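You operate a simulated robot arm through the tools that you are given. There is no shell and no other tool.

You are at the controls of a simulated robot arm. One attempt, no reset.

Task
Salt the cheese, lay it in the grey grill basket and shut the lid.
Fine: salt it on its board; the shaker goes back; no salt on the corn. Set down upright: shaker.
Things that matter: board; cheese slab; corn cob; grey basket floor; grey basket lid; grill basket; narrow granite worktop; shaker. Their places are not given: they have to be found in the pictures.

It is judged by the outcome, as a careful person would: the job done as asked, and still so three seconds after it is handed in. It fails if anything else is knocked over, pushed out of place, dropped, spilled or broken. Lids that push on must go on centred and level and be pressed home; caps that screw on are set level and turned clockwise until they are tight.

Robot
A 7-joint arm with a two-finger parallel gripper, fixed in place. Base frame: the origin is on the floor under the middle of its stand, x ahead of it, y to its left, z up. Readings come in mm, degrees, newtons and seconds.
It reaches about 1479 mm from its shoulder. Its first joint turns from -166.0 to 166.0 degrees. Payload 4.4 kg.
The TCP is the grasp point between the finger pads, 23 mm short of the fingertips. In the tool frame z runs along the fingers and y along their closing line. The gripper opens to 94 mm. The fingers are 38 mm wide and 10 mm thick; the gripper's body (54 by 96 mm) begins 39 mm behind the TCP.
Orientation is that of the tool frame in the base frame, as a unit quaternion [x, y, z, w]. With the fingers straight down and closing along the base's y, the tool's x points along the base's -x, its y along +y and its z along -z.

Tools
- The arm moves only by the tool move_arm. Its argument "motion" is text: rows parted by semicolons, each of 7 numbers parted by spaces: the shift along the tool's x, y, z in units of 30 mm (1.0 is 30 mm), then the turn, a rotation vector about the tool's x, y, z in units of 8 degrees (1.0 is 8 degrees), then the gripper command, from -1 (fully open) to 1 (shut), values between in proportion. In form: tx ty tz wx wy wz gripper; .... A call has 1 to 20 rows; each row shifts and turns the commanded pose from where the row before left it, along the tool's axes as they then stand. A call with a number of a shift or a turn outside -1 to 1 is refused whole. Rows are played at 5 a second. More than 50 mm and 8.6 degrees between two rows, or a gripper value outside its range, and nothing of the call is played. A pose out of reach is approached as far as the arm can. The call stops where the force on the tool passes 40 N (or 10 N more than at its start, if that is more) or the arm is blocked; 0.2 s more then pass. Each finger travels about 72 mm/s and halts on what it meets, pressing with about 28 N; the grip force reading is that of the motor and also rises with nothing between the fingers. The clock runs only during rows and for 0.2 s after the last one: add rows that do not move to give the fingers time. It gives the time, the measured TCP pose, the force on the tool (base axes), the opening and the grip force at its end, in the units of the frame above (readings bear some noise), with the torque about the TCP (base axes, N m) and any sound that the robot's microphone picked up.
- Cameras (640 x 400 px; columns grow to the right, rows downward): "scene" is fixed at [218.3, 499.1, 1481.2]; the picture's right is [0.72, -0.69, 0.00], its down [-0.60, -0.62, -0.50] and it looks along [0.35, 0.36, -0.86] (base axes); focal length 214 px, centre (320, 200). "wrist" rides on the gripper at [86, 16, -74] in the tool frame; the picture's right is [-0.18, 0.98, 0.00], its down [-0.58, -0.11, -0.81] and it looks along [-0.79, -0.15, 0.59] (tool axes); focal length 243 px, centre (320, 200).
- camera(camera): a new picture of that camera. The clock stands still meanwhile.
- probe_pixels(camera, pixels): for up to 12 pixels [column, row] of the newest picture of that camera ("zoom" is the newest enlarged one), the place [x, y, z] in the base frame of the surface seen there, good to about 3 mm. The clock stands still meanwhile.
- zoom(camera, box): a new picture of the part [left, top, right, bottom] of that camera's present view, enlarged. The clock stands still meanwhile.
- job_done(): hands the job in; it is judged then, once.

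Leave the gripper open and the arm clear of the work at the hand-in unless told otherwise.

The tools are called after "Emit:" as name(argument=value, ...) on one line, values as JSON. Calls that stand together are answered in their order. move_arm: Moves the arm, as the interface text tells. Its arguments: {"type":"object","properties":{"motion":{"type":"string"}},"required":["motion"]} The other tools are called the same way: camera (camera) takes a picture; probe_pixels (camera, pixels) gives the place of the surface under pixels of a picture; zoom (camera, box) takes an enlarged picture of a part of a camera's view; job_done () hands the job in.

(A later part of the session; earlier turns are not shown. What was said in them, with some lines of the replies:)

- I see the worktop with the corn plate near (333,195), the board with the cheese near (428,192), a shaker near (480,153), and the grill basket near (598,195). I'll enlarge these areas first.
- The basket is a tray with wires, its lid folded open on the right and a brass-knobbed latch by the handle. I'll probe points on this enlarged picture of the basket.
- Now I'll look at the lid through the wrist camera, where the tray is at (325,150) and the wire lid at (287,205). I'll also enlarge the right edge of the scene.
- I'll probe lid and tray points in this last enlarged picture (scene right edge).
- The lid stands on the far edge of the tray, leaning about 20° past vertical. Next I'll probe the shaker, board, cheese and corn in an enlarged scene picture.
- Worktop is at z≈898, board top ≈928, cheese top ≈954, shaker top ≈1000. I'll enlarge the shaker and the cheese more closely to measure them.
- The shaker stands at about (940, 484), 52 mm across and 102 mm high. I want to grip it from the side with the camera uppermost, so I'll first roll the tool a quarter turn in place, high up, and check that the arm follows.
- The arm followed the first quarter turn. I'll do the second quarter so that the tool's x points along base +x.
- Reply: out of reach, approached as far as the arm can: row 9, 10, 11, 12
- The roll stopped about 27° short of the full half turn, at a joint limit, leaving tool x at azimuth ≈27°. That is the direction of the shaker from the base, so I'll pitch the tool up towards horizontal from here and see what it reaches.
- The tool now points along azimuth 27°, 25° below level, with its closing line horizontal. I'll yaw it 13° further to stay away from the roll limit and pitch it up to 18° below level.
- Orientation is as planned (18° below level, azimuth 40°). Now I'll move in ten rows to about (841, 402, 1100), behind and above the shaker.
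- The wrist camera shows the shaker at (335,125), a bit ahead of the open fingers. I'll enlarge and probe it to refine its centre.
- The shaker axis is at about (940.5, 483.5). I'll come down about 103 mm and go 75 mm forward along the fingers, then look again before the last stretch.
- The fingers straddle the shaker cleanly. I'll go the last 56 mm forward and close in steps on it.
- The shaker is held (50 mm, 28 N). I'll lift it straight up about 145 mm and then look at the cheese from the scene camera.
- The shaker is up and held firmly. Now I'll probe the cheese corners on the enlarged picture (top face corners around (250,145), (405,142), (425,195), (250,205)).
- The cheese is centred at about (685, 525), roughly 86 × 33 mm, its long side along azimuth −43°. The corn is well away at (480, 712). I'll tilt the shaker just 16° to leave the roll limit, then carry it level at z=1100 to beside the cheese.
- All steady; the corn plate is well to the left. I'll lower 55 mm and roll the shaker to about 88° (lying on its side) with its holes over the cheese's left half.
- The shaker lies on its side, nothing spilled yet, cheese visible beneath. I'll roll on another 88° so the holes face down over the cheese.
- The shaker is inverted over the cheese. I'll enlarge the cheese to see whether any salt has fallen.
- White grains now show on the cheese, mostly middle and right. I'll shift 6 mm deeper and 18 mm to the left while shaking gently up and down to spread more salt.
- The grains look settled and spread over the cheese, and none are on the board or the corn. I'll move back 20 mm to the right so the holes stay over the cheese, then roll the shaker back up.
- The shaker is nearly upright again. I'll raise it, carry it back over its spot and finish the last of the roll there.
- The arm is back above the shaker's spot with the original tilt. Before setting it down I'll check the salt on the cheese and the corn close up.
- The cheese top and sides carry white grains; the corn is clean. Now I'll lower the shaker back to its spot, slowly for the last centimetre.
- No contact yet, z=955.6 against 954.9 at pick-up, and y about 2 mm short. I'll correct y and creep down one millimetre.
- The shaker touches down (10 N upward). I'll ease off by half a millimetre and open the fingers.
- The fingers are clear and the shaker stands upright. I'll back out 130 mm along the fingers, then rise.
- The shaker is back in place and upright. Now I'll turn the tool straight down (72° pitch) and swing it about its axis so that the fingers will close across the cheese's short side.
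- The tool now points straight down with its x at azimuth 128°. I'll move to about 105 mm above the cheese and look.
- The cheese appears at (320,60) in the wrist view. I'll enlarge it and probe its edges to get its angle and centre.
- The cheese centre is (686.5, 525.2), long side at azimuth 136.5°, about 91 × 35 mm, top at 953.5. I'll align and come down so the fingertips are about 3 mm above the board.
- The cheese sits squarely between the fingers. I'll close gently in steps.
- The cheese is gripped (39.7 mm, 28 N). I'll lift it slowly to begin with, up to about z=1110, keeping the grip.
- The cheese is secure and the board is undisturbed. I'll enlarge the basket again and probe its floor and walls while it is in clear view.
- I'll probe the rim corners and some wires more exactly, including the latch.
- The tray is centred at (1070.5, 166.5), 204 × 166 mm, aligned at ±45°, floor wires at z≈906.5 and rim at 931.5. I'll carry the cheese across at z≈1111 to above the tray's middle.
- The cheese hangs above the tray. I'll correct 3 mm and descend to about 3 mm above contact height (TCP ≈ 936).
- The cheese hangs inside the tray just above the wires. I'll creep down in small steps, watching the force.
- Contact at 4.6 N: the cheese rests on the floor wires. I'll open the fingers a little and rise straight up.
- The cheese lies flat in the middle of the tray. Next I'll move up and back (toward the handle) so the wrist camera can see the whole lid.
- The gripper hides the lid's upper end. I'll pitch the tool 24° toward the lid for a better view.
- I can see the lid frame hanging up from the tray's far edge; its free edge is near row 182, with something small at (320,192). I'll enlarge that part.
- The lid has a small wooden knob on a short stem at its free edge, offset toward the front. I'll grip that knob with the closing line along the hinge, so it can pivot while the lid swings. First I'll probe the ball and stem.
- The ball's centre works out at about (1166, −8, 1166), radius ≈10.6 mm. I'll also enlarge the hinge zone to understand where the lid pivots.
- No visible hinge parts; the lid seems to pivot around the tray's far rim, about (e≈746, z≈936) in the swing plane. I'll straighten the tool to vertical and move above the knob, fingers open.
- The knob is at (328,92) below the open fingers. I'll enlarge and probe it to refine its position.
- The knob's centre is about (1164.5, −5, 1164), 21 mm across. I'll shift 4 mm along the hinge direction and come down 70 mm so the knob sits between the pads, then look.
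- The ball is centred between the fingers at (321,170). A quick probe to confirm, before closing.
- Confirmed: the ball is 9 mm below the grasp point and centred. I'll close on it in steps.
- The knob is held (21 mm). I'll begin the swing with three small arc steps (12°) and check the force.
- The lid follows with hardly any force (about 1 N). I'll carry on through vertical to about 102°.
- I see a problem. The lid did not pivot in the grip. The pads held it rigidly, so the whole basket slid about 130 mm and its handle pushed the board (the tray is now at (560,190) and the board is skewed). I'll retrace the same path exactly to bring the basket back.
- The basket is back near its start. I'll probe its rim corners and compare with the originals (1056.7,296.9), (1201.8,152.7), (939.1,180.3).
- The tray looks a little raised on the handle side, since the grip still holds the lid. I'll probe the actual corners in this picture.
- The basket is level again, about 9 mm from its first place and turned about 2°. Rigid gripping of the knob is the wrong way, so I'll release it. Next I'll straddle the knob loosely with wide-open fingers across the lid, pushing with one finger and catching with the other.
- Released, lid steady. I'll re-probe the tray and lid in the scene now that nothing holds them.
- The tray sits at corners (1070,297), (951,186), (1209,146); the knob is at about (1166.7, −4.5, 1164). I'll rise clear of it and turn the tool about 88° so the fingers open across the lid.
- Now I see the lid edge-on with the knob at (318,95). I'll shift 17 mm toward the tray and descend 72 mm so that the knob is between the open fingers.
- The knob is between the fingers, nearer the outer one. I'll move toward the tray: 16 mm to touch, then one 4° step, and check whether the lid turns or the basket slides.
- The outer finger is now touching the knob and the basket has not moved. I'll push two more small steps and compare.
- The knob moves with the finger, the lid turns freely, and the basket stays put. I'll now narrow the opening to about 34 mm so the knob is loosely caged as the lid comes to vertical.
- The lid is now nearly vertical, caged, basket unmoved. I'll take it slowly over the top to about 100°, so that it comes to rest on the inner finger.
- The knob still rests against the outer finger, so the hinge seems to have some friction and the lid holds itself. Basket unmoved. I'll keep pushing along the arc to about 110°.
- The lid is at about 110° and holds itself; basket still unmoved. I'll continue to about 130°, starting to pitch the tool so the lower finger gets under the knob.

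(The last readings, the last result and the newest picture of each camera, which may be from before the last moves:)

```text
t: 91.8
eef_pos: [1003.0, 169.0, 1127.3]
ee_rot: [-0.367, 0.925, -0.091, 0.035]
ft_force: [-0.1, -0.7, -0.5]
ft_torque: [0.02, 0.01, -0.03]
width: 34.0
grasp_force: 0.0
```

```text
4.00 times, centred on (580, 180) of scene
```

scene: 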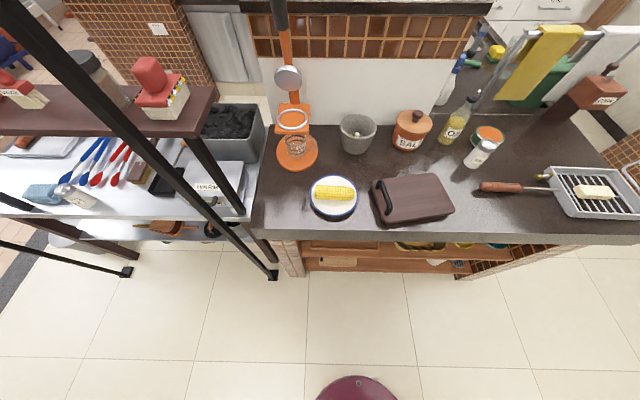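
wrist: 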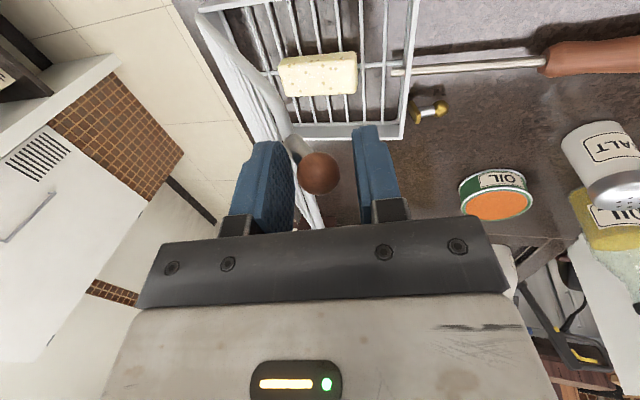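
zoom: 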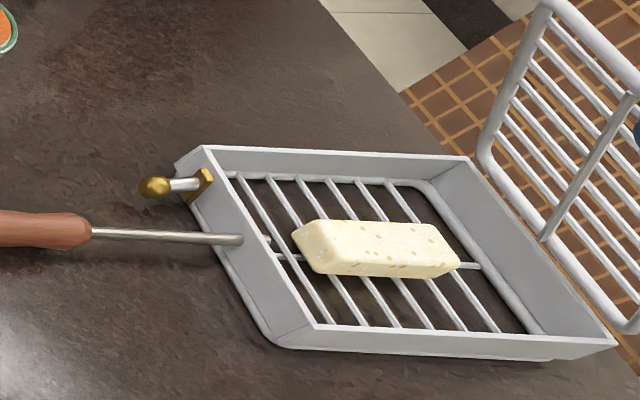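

All well: lid at about 130°, basket unmoved, knob caged. I'll continue on to about 150°.

Emit:
move_arm(motion="0 0.31 0.185 0.179 0 0 0.277;0 0.31 0.185 0.179 0 0 0.277;0 0.303 0.197 0.179 0 0 0.277;0 0.303 0.197 0.179 0 0 0.277;0 0.292 0.208 0.179 0 0 0.277;0 0.292 0.208 0.179 0 0 0.277;0 0.287 0.218 0.179 0 0 0.277;0 0.287 0.218 0.179 0 0 0.277;0 0 0 0 0 0 0.277")

Emit:
camera(camera="wrist")

Emit:
zoom(camera="scene", box=[520, 130, 640, 230])

```text
t: 93.8
eef_pos: [963.9, 208.3, 1060.8]
ee_rot: [-0.361, 0.911, -0.183, 0.072]
ft_force: [-0.6, 0.1, 0.2]
ft_torque: [0.0, -0.01, -0.02]
width: 33.6
grasp_force: 0.0
```

```text
taken
```

wrist: 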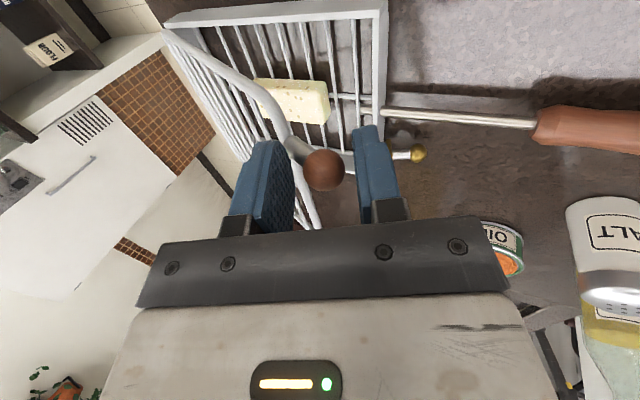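

```text
4.00 times, centred on (580, 180) of scene
```

zoom: 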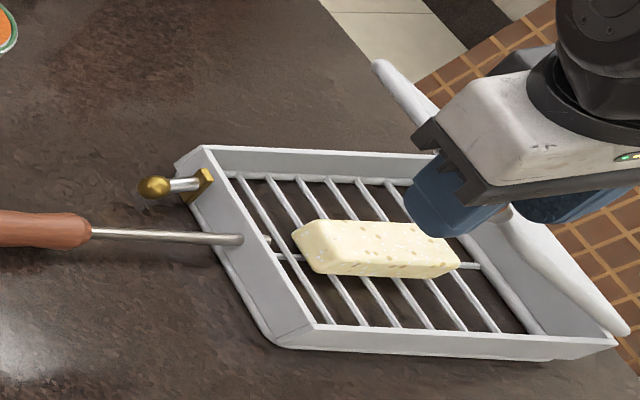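

The lid is at about 150° with everything in place. I'll continue gently to about 165°.

Emit:
move_arm(motion="0 0.28 0.23 0.2 0 0 0.2;0 0.28 0.23 0.2 0 0 0.2;0 0.27 0.237 0.2 0 0 0.2;0 0.27 0.237 0.2 0 0 0.2;0 0.262 0.248 0.2 0 0 0.2;0 0.262 0.248 0.2 0 0 0.2;0 0 0 0 0 0 0.2")

Emit:
camera(camera="wrist")

Emit:
zoom(camera="scene", box=[520, 130, 640, 230])

```text
t: 95.4
eef_pos: [948.1, 226.2, 1001.9]
ee_rot: [-0.354, 0.893, -0.259, 0.101]
ft_force: [-0.2, 0.1, 0.3]
ft_torque: [0.02, -0.01, -0.03]
width: 37.6
grasp_force: 0.1
```

```text
taken
```

wrist: 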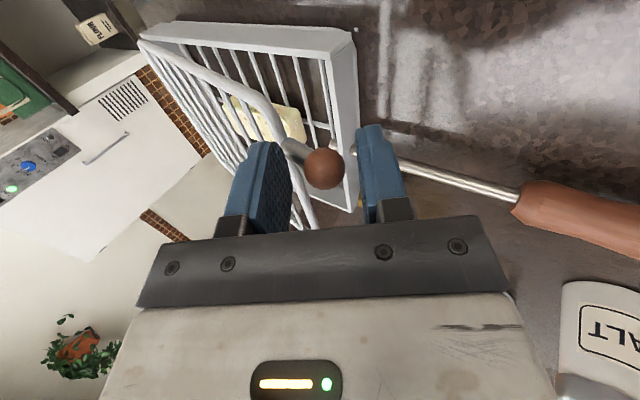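

```text
4.00 times, centred on (580, 180) of scene
```

zoom: 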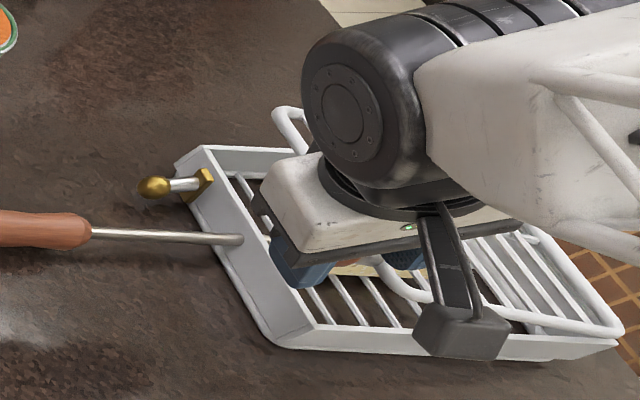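

The lid is at about 163°. I'll go on to about 172°, a little slower.

Emit:
move_arm(motion="0 0.257 0.252 0.2 0 0 0.2;0 0.257 0.252 0.2 0 0 0.2;0 0.17 0.17 0.15 0 0 0.2;0 0 0 0 0 0 0.2")

Emit:
camera(camera="wrist")

Emit:
zoom(camera="scene", box=[520, 130, 640, 230])

```text
t: 96.4
eef_pos: [944.9, 231.0, 972.8]
ee_rot: [-0.35, 0.882, -0.293, 0.116]
ft_force: [0.7, 0.7, -0.9]
ft_torque: [-0.02, 0.02, 0.01]
width: 37.2
grasp_force: 0.0
```

```text
taken
```

wrist: 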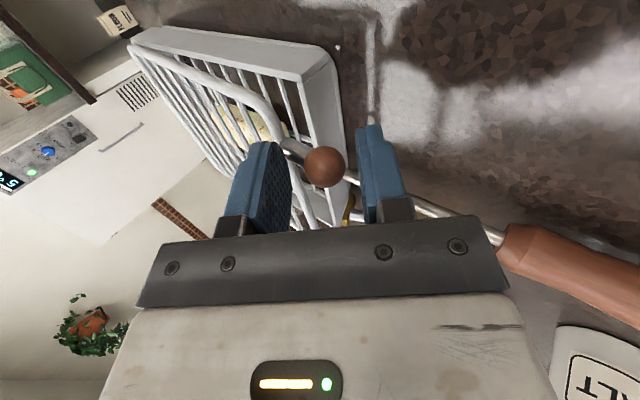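

```text
4.00 times, centred on (580, 180) of scene
```

zoom: 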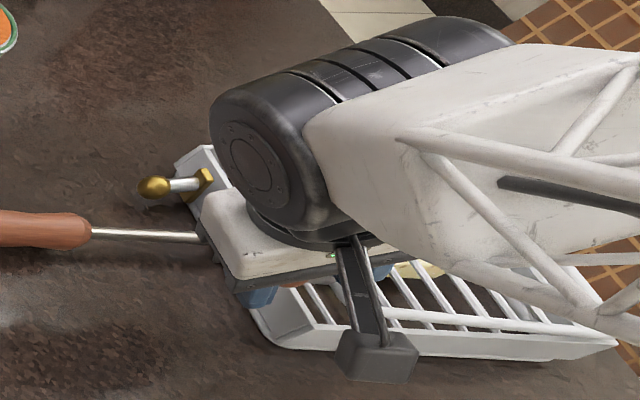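

The lid is at about 171°, nearly shut. I'll push on in small steps until I feel it seat.

Emit:
move_arm(motion="0 0.15 0.16 0 0 0 0.2;0 0.15 0.16 0 0 0 0.2;0 0 0 0 0 0 0.2")

Emit:
camera(camera="wrist")

```text
t: 97.2
eef_pos: [943.6, 232.2, 959.4]
ee_rot: [-0.35, 0.882, -0.293, 0.114]
ft_force: [0.0, 0.1, 0.9]
ft_torque: [0.03, 0.02, 0.0]
width: 37.7
grasp_force: 0.0
```

```text
taken
```

wrist: 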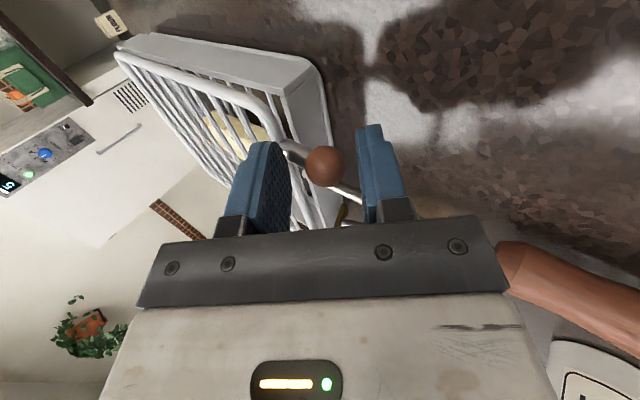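

Almost seated. I'll lower in two 4 mm steps while watching the force.

Emit:
move_arm(motion="0 0.09 0.11 0 0 0 0.2;0 0.09 0.11 0 0 0 0.2;0 0 0 0 0 0 0.2")

Emit:
camera(camera="wrist")

Emit:
zoom(camera="scene", box=[520, 130, 640, 230])

```text
t: 98.0
eef_pos: [943.3, 232.6, 952.1]
ee_rot: [-0.35, 0.882, -0.293, 0.115]
ft_force: [0.5, -1.6, 1.2]
ft_torque: [-0.07, -0.07, 0.0]
width: 39.1
grasp_force: 0.5
```

```text
taken
```

wrist: 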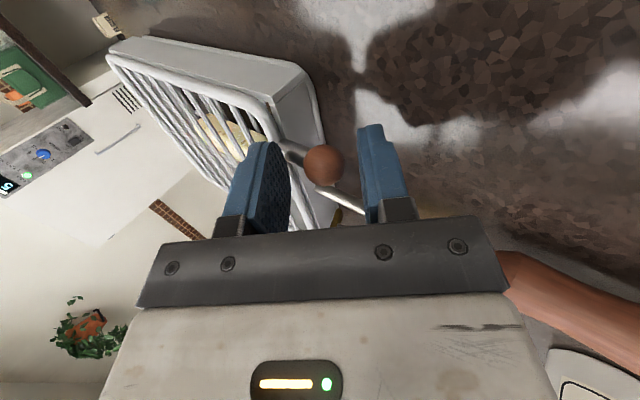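

```text
4.00 times, centred on (580, 180) of scene
```

zoom: 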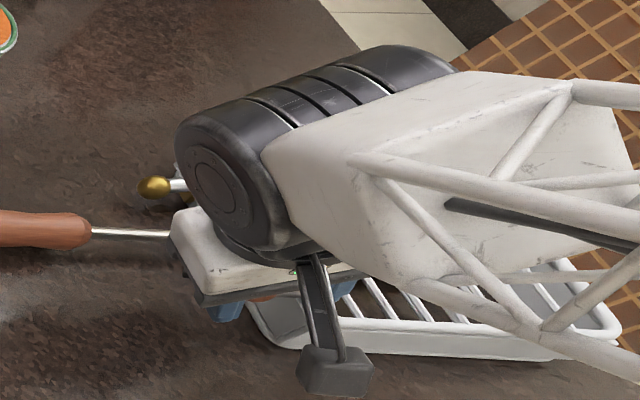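

The finger now meets light resistance, so the lid is seating. I'll unload slightly and draw the fingers back off the knob along their own axis, then view the lid.

Emit:
move_arm(motion="0 -0.06 0 0 0 0 0.2;0 0 -0.5 0 0 0 0.1;0 0 -0.9 0 0 0 0;0 0 -0.9 0 0 0 0;0 0 -0.9 0 0 0 0;0 0 -0.9 0 0 0 0;0 0 0 0 0 0 0")

Emit:
camera(camera="wrist")

Emit:
camera(camera="scene")

```text
t: 99.6
eef_pos: [893.0, 283.5, 1051.5]
ee_rot: [-0.35, 0.882, -0.293, 0.115]
ft_force: [-0.1, 0.7, 0.5]
ft_torque: [0.02, 0.02, 0.04]
width: 47.0
grasp_force: 0.1
```

```text
taken
```

wrist: 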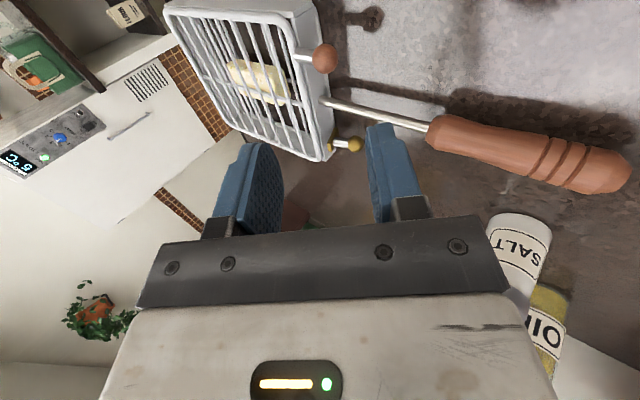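

```text
taken
```

scene: 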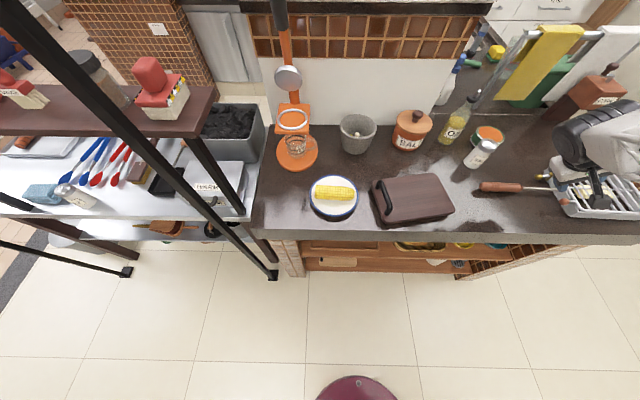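

The lid looks closed over the cheese. I'll straighten the tool and move up and aside to inspect it properly.

Emit:
move_arm(motion="0 0 -0.9 0 0 0 0;0 0 -0.9 0 0 0 0;0 0 -0.9 0 0 0 0;0 0 -0.5 -0.92 0 0 0;0 0 -0.5 -0.92 0 0 0;0 0 -0.5 -0.92 0 0 0;0 0 -0.5 -0.92 0 0 0;0 0 -0.5 -0.92 0 0 0;0.5 0.5 -0.5 0 0 0 0;0.5 0.5 -0.5 0 0 0 0;0 0 0 0 0 0 0")

Emit:
camera(camera="wrist")

Emit:
camera(camera="scene")

Emit:
zoom(camera="scene", box=[520, 130, 640, 230])

```text
t: 102.0
eef_pos: [798.6, 341.9, 1214.8]
ee_rot: [-0.369, 0.929, 0.001, -0.002]
ft_force: [0.4, 0.1, 0.1]
ft_torque: [0.02, -0.01, 0.02]
width: 46.9
grasp_force: 0.1
```

```text
taken
```

wrist: 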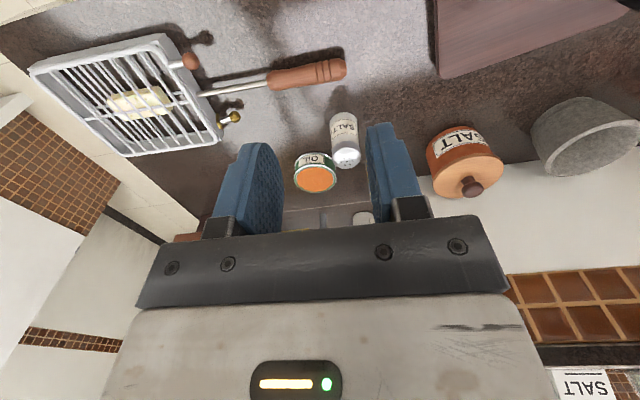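

```text
taken
```

scene: 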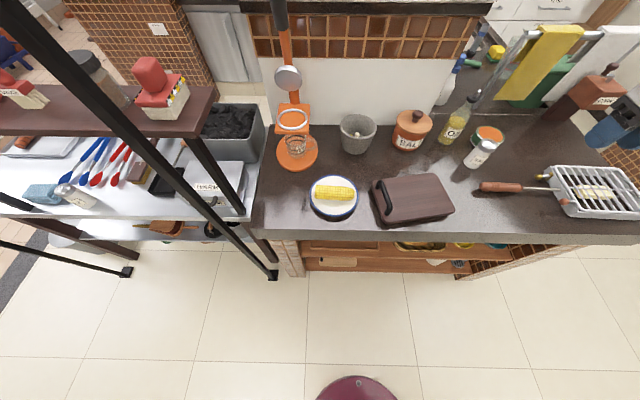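

```text
4.00 times, centred on (580, 180) of scene
```

zoom: 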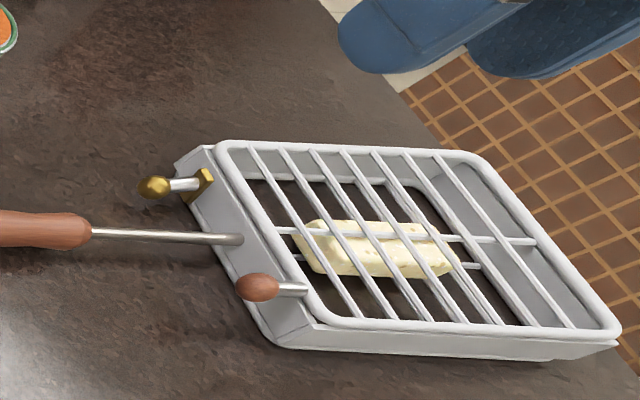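

The lid now lies over the tray. I'll probe its frame and the tray rim to see whether it is fully down and level.

Emit:
probe_pixels(camera="zoom", pixels=[[222, 150], [345, 149], [470, 160], [268, 235], [315, 315], [460, 324], [600, 325], [540, 242], [258, 287], [295, 289], [210, 160], [400, 240]])

Emit:
zoom(camera="scene", box=[540, 160, 600, 220])

```text
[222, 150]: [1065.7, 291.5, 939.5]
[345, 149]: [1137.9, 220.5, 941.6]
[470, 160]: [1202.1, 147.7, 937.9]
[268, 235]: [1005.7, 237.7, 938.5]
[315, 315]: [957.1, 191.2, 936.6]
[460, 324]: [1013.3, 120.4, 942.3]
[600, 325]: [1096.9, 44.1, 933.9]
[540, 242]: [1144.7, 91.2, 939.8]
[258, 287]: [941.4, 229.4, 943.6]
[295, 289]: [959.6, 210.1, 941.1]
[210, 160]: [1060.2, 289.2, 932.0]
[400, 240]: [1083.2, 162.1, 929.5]
```

```text
6.67 times, centred on (570, 190) of scene
```

zoom: 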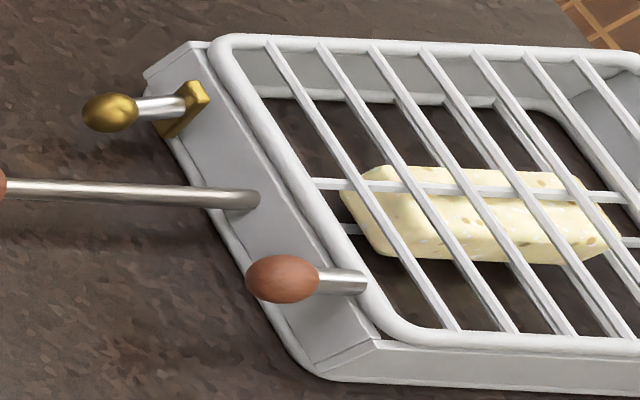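

The lid frame is level at z≈940 all round, resting on the rim (≈932). Next I'll see how far the board was displaced, using the same zoom as at the start.

Emit:
zoom(camera="scene", box=[360, 120, 520, 230])

Emit:
probe_pixels(camera="zoom", pixels=[[50, 222], [300, 195], [375, 310], [345, 330], [95, 370], [70, 220], [90, 290], [115, 340], [200, 207], [240, 355], [340, 250], [60, 300]])

```text
3.64 times, centred on (440, 175) of scene
```

zoom: 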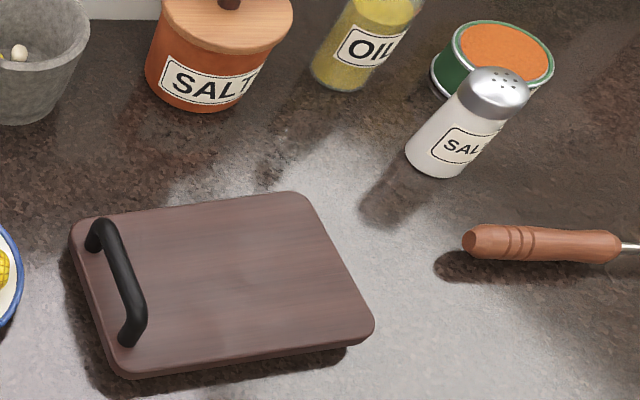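

```text
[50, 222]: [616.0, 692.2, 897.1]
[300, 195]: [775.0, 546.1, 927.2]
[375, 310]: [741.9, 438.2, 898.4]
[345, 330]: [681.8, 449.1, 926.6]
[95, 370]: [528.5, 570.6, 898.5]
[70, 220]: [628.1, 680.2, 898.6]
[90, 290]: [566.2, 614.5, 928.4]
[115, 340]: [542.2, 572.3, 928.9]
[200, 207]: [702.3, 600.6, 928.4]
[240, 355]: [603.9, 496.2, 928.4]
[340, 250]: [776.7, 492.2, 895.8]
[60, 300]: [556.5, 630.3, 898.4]
```

The board has turned by some degrees and shifted. I'll probe matching corner points and the handle to work out its displacement.

Emit:
zoom(camera="scene", box=[370, 165, 460, 225])

Emit:
probe_pixels(camera="zoom", pixels=[[12, 108], [385, 48], [500, 278], [505, 262], [85, 350], [60, 110], [120, 180], [140, 250], [100, 330], [70, 135], [250, 65], [300, 325]])

```text
6.67 times, centred on (415, 195) of scene
```

zoom: 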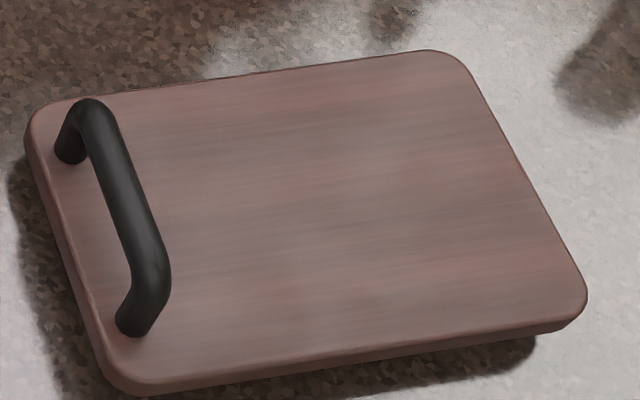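

```text
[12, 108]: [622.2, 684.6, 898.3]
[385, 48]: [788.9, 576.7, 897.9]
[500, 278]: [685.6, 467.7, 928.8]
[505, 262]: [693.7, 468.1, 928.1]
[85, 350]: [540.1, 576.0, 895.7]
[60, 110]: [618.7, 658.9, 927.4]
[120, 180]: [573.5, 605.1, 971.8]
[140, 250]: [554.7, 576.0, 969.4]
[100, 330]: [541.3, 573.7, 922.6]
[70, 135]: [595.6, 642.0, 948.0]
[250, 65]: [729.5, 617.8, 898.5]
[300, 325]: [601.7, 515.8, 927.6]
```

I'll probe points just inside all four edges of the board's top.

Emit:
probe_pixels(camera="zoom", pixels=[[130, 94], [250, 78], [400, 56], [492, 116], [530, 187], [568, 257], [200, 371], [350, 349], [500, 324], [38, 165], [64, 245], [92, 325]])

```text
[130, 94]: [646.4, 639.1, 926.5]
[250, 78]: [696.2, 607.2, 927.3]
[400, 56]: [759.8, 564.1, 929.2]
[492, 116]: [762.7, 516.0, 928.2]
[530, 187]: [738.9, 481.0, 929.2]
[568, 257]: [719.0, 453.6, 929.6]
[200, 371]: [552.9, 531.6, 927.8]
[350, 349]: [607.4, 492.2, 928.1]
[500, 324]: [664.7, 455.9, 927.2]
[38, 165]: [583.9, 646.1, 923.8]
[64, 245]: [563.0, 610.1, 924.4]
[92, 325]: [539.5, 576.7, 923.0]
```

The board has moved about 20 mm and turned about 8°: original centre (666, 534.6) at −42.2°, now (652.8, 549.6) at −33.8°. I'll put it back by gripping its black bar handle. First I'll move above the bar with the fingers set to close across it.

Emit:
move_arm(motion="0 0 0 0 0 -0.805 0;0 0 0 0 0 -0.805 0;-0.218 0.791 0.369 0 0 0 0;-0.218 0.791 0.369 0 0 0 0;-0.218 0.791 0.369 0 0 0 0;-0.218 0.791 0.369 0 0 0 0;-0.218 0.791 0.369 0 0 0 0;-0.218 0.791 0.369 0 0 0 0;-0.218 0.791 0.369 0 0 0 0;-0.218 0.791 0.369 0 0 0 0;-0.218 0.791 0.369 0 0 0 0;-0.218 0.791 0.369 0 0 0 0;-0.218 0.791 0.369 0 0 0 0;-0.218 0.791 0.369 0 0 0 0;-0.218 0.791 0.369 0 0 0 0;-0.218 0.791 0.369 0 0 0 0;0 0 0 0 0 0 0")

Emit:
camera(camera="wrist")

Emit:
camera(camera="scene")

```text
t: 105.6
eef_pos: [571.3, 601.4, 1061.8]
ee_rot: [-0.472, 0.882, 0.0, -0.001]
ft_force: [-0.2, 0.2, 0.0]
ft_torque: [-0.02, -0.01, 0.02]
width: 47.0
grasp_force: 0.2
```

```text
taken
```

wrist: 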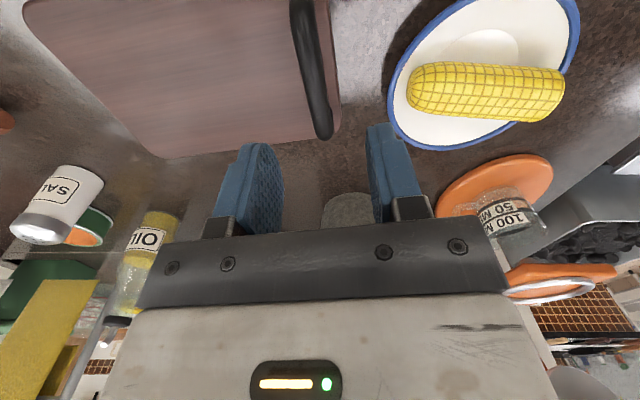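

```text
taken
```

scene: 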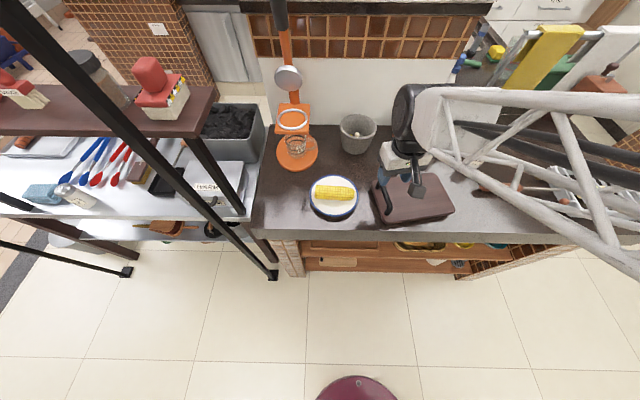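

The black bar is visible at (310,70) in the wrist view. I'll probe it for its exact line.

Emit:
probe_pixels(camera="wrist", pixels=[[300, 30], [306, 30], [312, 30], [308, 60], [313, 60], [319, 60], [312, 95], [318, 95], [325, 95], [322, 130], [305, 10], [345, 110]])

Emit:
zoom(camera="wrist", box=[250, 0, 370, 160])

```text
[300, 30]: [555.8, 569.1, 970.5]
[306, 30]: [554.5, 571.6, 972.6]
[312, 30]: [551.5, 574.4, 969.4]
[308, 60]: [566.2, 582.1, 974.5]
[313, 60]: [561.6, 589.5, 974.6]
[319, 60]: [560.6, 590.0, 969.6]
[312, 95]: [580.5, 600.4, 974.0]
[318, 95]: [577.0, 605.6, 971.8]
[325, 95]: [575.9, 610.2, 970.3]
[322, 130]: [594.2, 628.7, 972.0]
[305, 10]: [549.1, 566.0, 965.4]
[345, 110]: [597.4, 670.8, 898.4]
```

```text
2.50 times, centred on (310, 80) of wrist
```

zoom: 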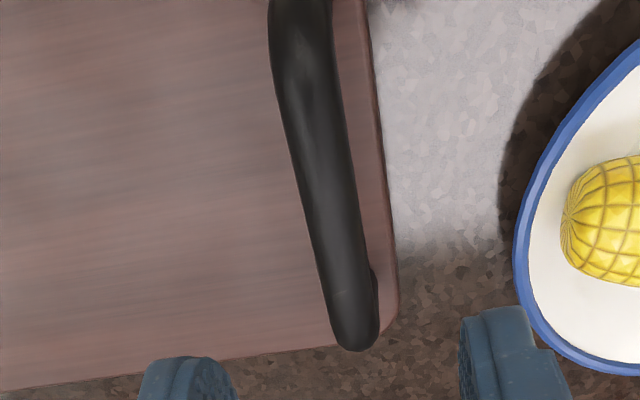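

The bar runs at azimuth ≈56° with its top at z≈974. I'll descend 100 mm with the bar between the fingers (tips ~10 mm above the board).

Emit:
move_arm(motion="-0.01 -0.078 0.5 0 0 0 0;0 0 0.9 0 0 0 0;0 0 0.9 0 0 0 0;0 0 0.6 0 0 0 0;0 0 0.43 0 0 0 0;0 0 0 0 0 0 0")

Emit:
camera(camera="wrist")

```text
t: 107.0
eef_pos: [574.8, 601.7, 960.9]
ee_rot: [-0.471, 0.882, 0.001, -0.002]
ft_force: [-0.7, 0.3, -0.5]
ft_torque: [-0.01, 0.0, -0.01]
width: 47.2
grasp_force: 0.2
```

```text
taken
```

wrist: 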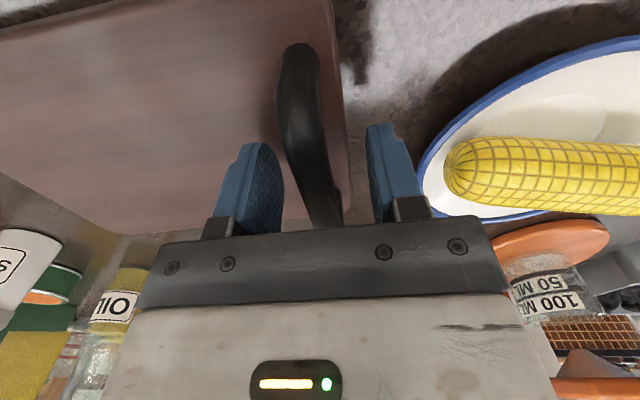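

The bar is between the fingers. I'll close on it.

Emit:
move_arm(motion="0 0 0 0 0 0 0.3;0 0 0 0 0 0 0.5;0 0 0 0 0 0 0.6;0 0 0 0 0 0 0.8;0 0 0 0 0 0 0.9;0 0 0 0 0 0 0.9")

Emit:
zoom(camera="scene", box=[360, 120, 520, 230])

```text
t: 108.4
eef_pos: [575.4, 602.1, 961.1]
ee_rot: [-0.471, 0.882, 0.001, -0.001]
ft_force: [-0.4, -2.7, 1.0]
ft_torque: [-0.04, 0.02, -0.14]
width: 15.6
grasp_force: 27.8
```

```text
3.64 times, centred on (440, 175) of scene
```

zoom: 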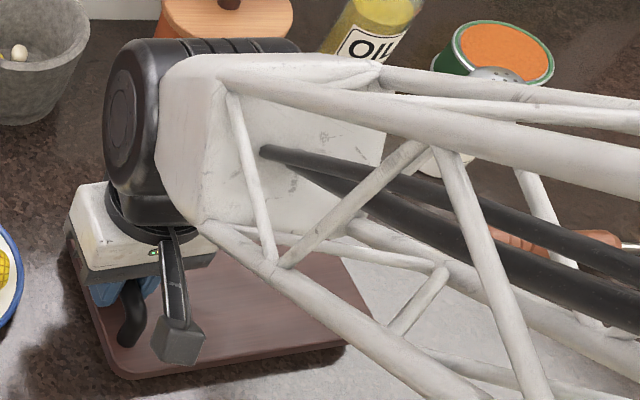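

The bar is held (15.6 mm). I'll slide the board back by (+21.8, −3.9) mm, then turn it 8.4° clockwise about the bar.

Emit:
move_arm(motion="-0.074 -0.169 0 0 0 0 0.9;-0.074 -0.169 0 0 0 0 0.9;-0.074 -0.169 0 0 0 0 0.9;-0.074 -0.169 0 0 0 0 0.9;0 0 0 0 0 0.2625 0.9;0 0 0 0 0 0.2625 0.9;0 0 0 0 0 0.2625 0.9;0 0 0 0 0 0.2625 0.9;0 0 0 0 0 0 0.9")

Emit:
zoom(camera="scene", box=[360, 120, 520, 230])

```text
t: 110.4
eef_pos: [596.3, 598.1, 960.4]
ee_rot: [-0.404, 0.915, 0.002, 0.0]
ft_force: [1.7, 0.4, 15.0]
ft_torque: [-0.01, -0.11, 0.29]
width: 15.3
grasp_force: 28.1
```

```text
3.64 times, centred on (440, 175) of scene
```

zoom: 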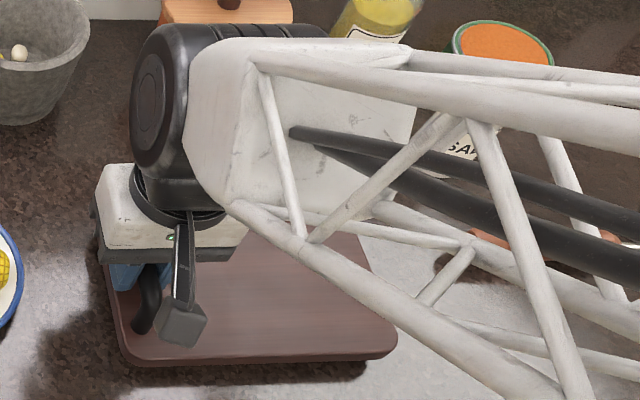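

The board outline is back where it was in the first picture. There is a 15 N downward preload, so I'll ease up 1 mm, open the fingers partly and rise.

Emit:
move_arm(motion="0 0 -0.03 0 0 0 0.9;0 0 0 0 0 0 0.6;0 0 0 0 0 0 0.3;0 0 0 0 0 0 0;0 0 0 0 0 0 0;0 0 -0.3 0 0 0 0;0 0 -0.7 0 0 0 0;0 0 -0.9 0 0 0 0;0 0 -0.9 0 0 0 0;0 0 -0.9 0 0 0 0;0 0 -0.9 0 0 0 0;0 0 0 0 0 0 0")

Emit:
camera(camera="wrist")

```text
t: 113.0
eef_pos: [596.6, 599.2, 1096.7]
ee_rot: [-0.405, 0.914, 0.0, -0.001]
ft_force: [-0.7, -0.4, -0.5]
ft_torque: [0.01, 0.02, -0.02]
width: 47.1
grasp_force: 0.0
```

```text
taken
```

wrist: 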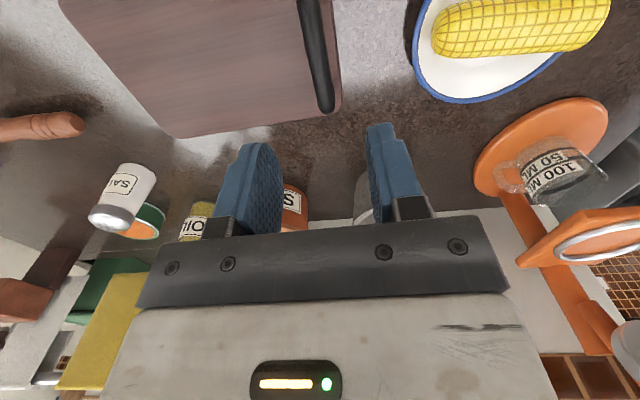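

The board is free again and looks right. I'll travel at height back to above the basket's handle-side edge, closing the empty fingers on the way, and then check the scene.

Emit:
move_arm(motion="0 0 -0.8 0 0 0 0;0 -0.95 -0.8 0 0 0 0;0 -0.95 -0.8 0 0 0 0;0 -0.95 -0.5 0 0 0 0;0 -0.95 -0.3 0 0 0 0;0 -0.95 -0.2 0 0 0 0;0 -0.95 0 0 0 0 0;0 -0.95 0 0 0 0 0;0 -0.95 0 0 0 0 0;0 -0.95 0 0 0 0 0;0 -0.95 0 0 0 0 0;0 -0.95 0 0 0 0 0;0 -0.95 0 0 0 0 0.3;0 -0.95 0 0 0 0 0.6;0 -0.95 0 0 0 0 1;0 -0.95 0 0 0 0 1;0 -0.95 0 0 0 0 1;0 -0.95 0 0 0 0 1;0 -0.95 0 0 0 0 1;0 -0.95 0 0 0 0 1")

Emit:
camera(camera="scene")

Emit:
zoom(camera="scene", box=[360, 120, 520, 230])

Emit:
camera(camera="wrist")

```text
t: 117.2
eef_pos: [1000.9, 233.0, 1201.4]
ee_rot: [-0.405, 0.914, 0.0, -0.002]
ft_force: [0.0, -0.3, 0.7]
ft_torque: [0.02, -0.01, 0.0]
width: 0.1
grasp_force: 28.2
```

```text
taken
```

scene: 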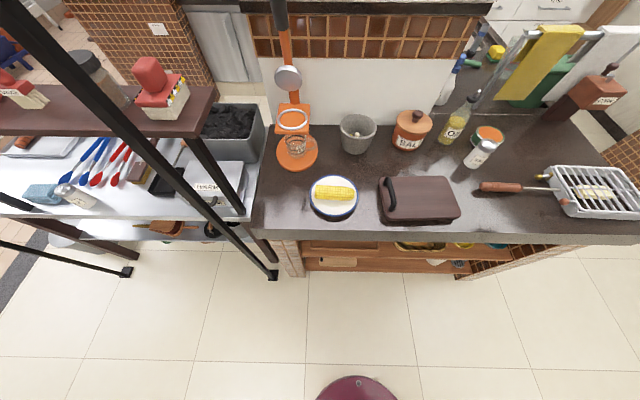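

```text
3.64 times, centred on (440, 175) of scene
```

zoom: 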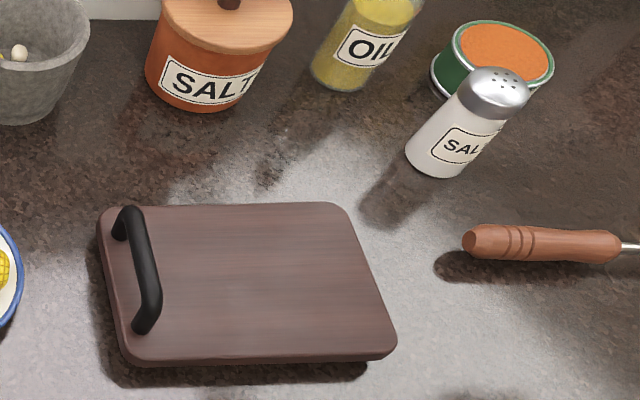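

```text
taken
```

wrist: 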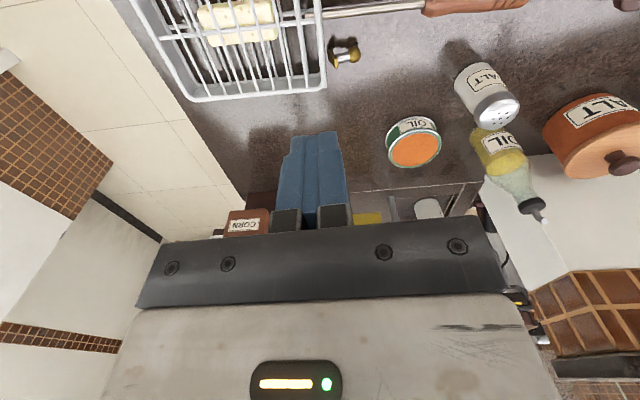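

The board outline now matches the first picture. Next I'll press the lid home gently: descend with closed fingers over the middle of its handle-side bar to just above it.

Emit:
move_arm(motion="-0.24 0 0.5 0 0 0 1;0 0 0.9 0 0 0 1;0 0 0.9 0 0 0 1;0 0 0.9 0 0 0 1;0 0 0.9 0 0 0 1;0 0 0.9 0 0 0 1;0 0 0.9 0 0 0 1;0 0 0.9 0 0 0 1;0 0 0.6 0 0 0 1;0 0 0.2 0 0 0 1;0 0 0 0 0 0 1")

Emit:
zoom(camera="scene", box=[520, 130, 640, 230])

Emit:
camera(camera="wrist")

```text
t: 119.6
eef_pos: [1002.5, 237.8, 972.0]
ee_rot: [-0.405, 0.914, 0.0, -0.001]
ft_force: [0.0, 0.5, 1.1]
ft_torque: [0.03, -0.05, 0.02]
width: 0.0
grasp_force: 28.0
```

```text
4.00 times, centred on (580, 180) of scene
```

zoom: 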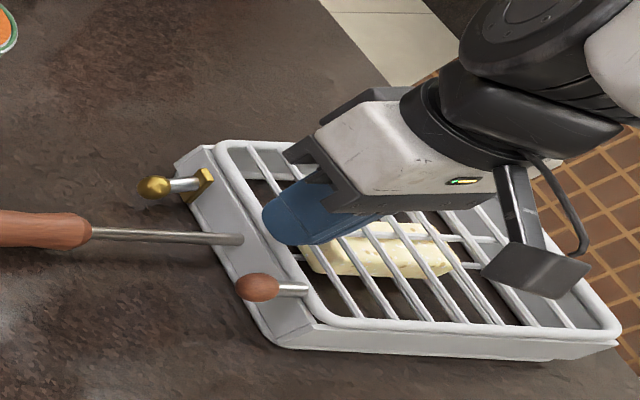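

```text
taken
```

wrist: 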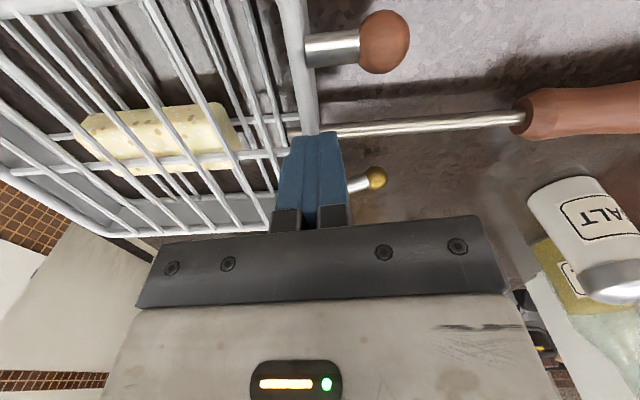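

The closed fingertips are right over the bar. I'll press down in small steps and watch the force.

Emit:
move_arm(motion="0 0 0.2 0 0 0 1;0 0 0.05 0 0 0 1;0 0 0.03 0 0 0 1;0 0 0 0 0 0 1")

```text
t: 120.6
eef_pos: [1002.3, 238.5, 965.2]
ee_rot: [-0.405, 0.914, 0.001, -0.001]
ft_force: [-6.8, -0.8, 17.7]
ft_torque: [-0.13, 0.2, -0.04]
width: 0.1
grasp_force: 28.0
```

The lid meets firm resistance (18 N) at tip height ≈942, so it is seated. I'll lift off, open the gripper and go up clear of the basket.

Emit:
move_arm(motion="0 0 -0.1 0 0 0 1;0 0 -0.5 0 0 0 1;0 0 -0.9 0 0 0 1;0 0 -0.9 0 0 0 1;0 0 -0.9 0 0 0 0.5;0 0 -0.9 0 0 0 0;0 0 -0.9 0 0 0 -0.5;0 0 -0.9 0 0 0 -1;0 0 -0.9 0 0 0 -1;0.8 0.5 -0.3 0 0 0 -1;0.8 0.5 0 0 0 0 -1;0.8 0.5 0 0 0 0 -1;0.8 0.5 0 0 0 0 -1;0.8 0.5 0 0 0 0 -1;0.8 0.5 0 0 0 0 -1;0 0 0 0 0 0 -1")

Emit:
camera(camera="scene")

Emit:
zoom(camera="scene", box=[520, 130, 640, 230])

Emit:
camera(camera="wrist")

```text
t: 124.0
eef_pos: [840.1, 193.6, 1177.5]
ee_rot: [-0.405, 0.914, 0.002, -0.002]
ft_force: [-0.2, -0.5, -1.0]
ft_torque: [0.04, -0.03, 0.0]
width: 94.1
grasp_force: 0.1
```

```text
taken
```

scene: 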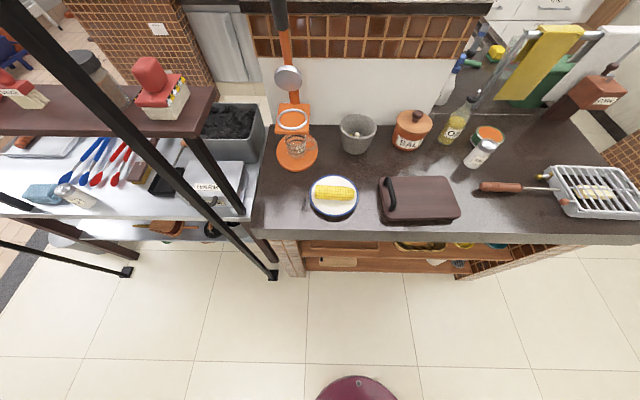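

```text
4.00 times, centred on (580, 180) of scene
```

zoom: 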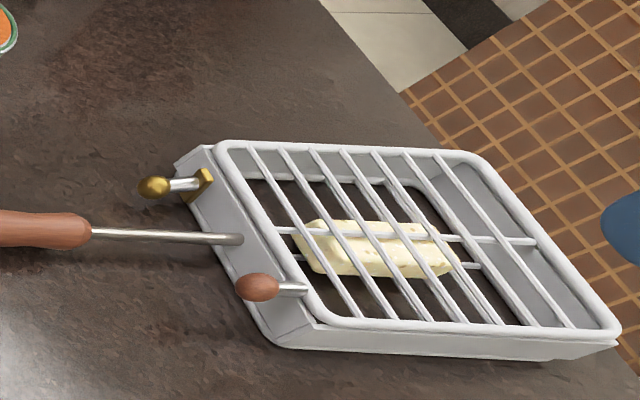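

```text
taken
```

wrist: 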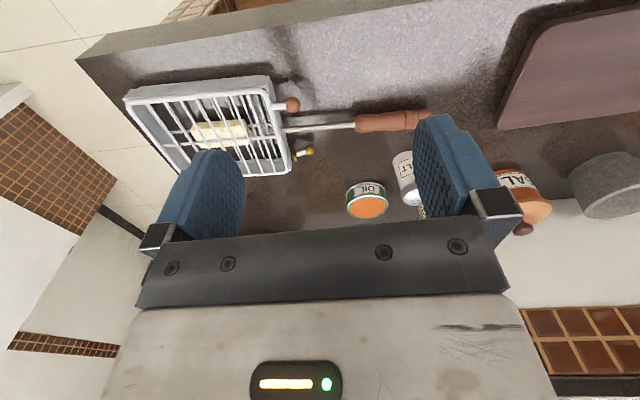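

Everything is in place: lid level and shut over the salted cheese, shaker upright in its spot, board restored, corn clean. I'll move the open gripper up and back near its start position to be clear, then take a last look.

Emit:
move_arm(motion="0.313 0.643 -0.714 0 0 0 -1;0.313 0.643 -0.714 0 0 0 -1;0.313 0.643 -0.714 0 0 0 -1;0.313 0.643 -0.714 0 0 0 -1;0.313 0.643 -0.714 0 0 0 -1;0.313 0.643 -0.714 0 0 0 -1;0.313 0.643 -0.714 0 0 0 -1;0 0 0 0 0 0 -1;0 0 0 0 0 0 -1;0 0 0 0 0 0 -1;0 0 0 0 0 0 -1;0 0 0 0 0 0 -1")

Emit:
zoom(camera="scene", box=[520, 130, 640, 230])

Emit:
zoom(camera="scene", box=[300, 110, 520, 240])

```text
t: 126.6
eef_pos: [697.1, 232.9, 1329.9]
ee_rot: [-0.405, 0.914, 0.001, -0.001]
ft_force: [-0.2, 0.3, -0.3]
ft_torque: [-0.01, 0.0, 0.0]
width: 94.1
grasp_force: 0.0
```

```text
4.00 times, centred on (580, 180) of scene
```

zoom: 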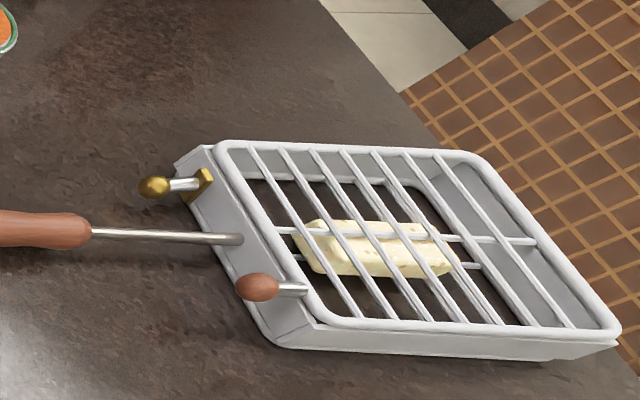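

```text
2.91 times, centred on (410, 175) of scene
```

zoom: 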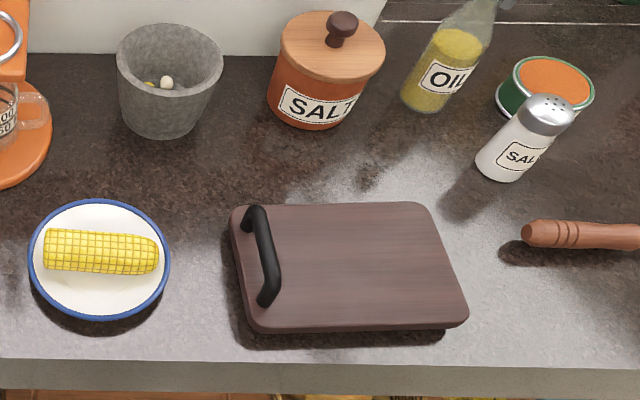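

The final pictures show the lid shut and level over the salted cheese. The shaker is upright where it stood, the board is back in its place, the corn is untouched, and the gripper is open and clear. One thing did go wrong on the way: my first lid attempt dragged the basket and pushed the board. I put the board back, and the basket ended about 10 mm and 2° from where it started. Handing in now.

Emit:
job_done()

```text
The job is handed in.
```

The cheese is salted and lying in the grey basket, and the lid is shut. I handed the job in, but there was one slip along the way.

- **Salt:** I salted the cheese on its board. White grains show on its top and sides. I saw none on the corn or the board.
- **Shaker:** It stands upright, about 2–3 mm from where I picked it up.
- **Lid:** It lies level on the tray rim all round. I pressed it down with about 18 N and it was firmly seated. I did not touch the brass-knobbed fitting on the handle side of the basket, since the task only asked for the lid to be shut.
- **What went wrong:** On my first try at the lid I gripped its knob too rigidly and slid the whole basket about 130 mm. Its handle pushed the board about 20 mm and turned it about 8°.
- **How I put it right:** I slid the basket back and closed the lid with the knob held loosely between the fingers. I then moved the board back by its handle, and its outline now matches the first picture. The basket itself is still about 10 mm and 2° from where it started.

The gripper is open and the arm is back near its starting position, clear of the work.
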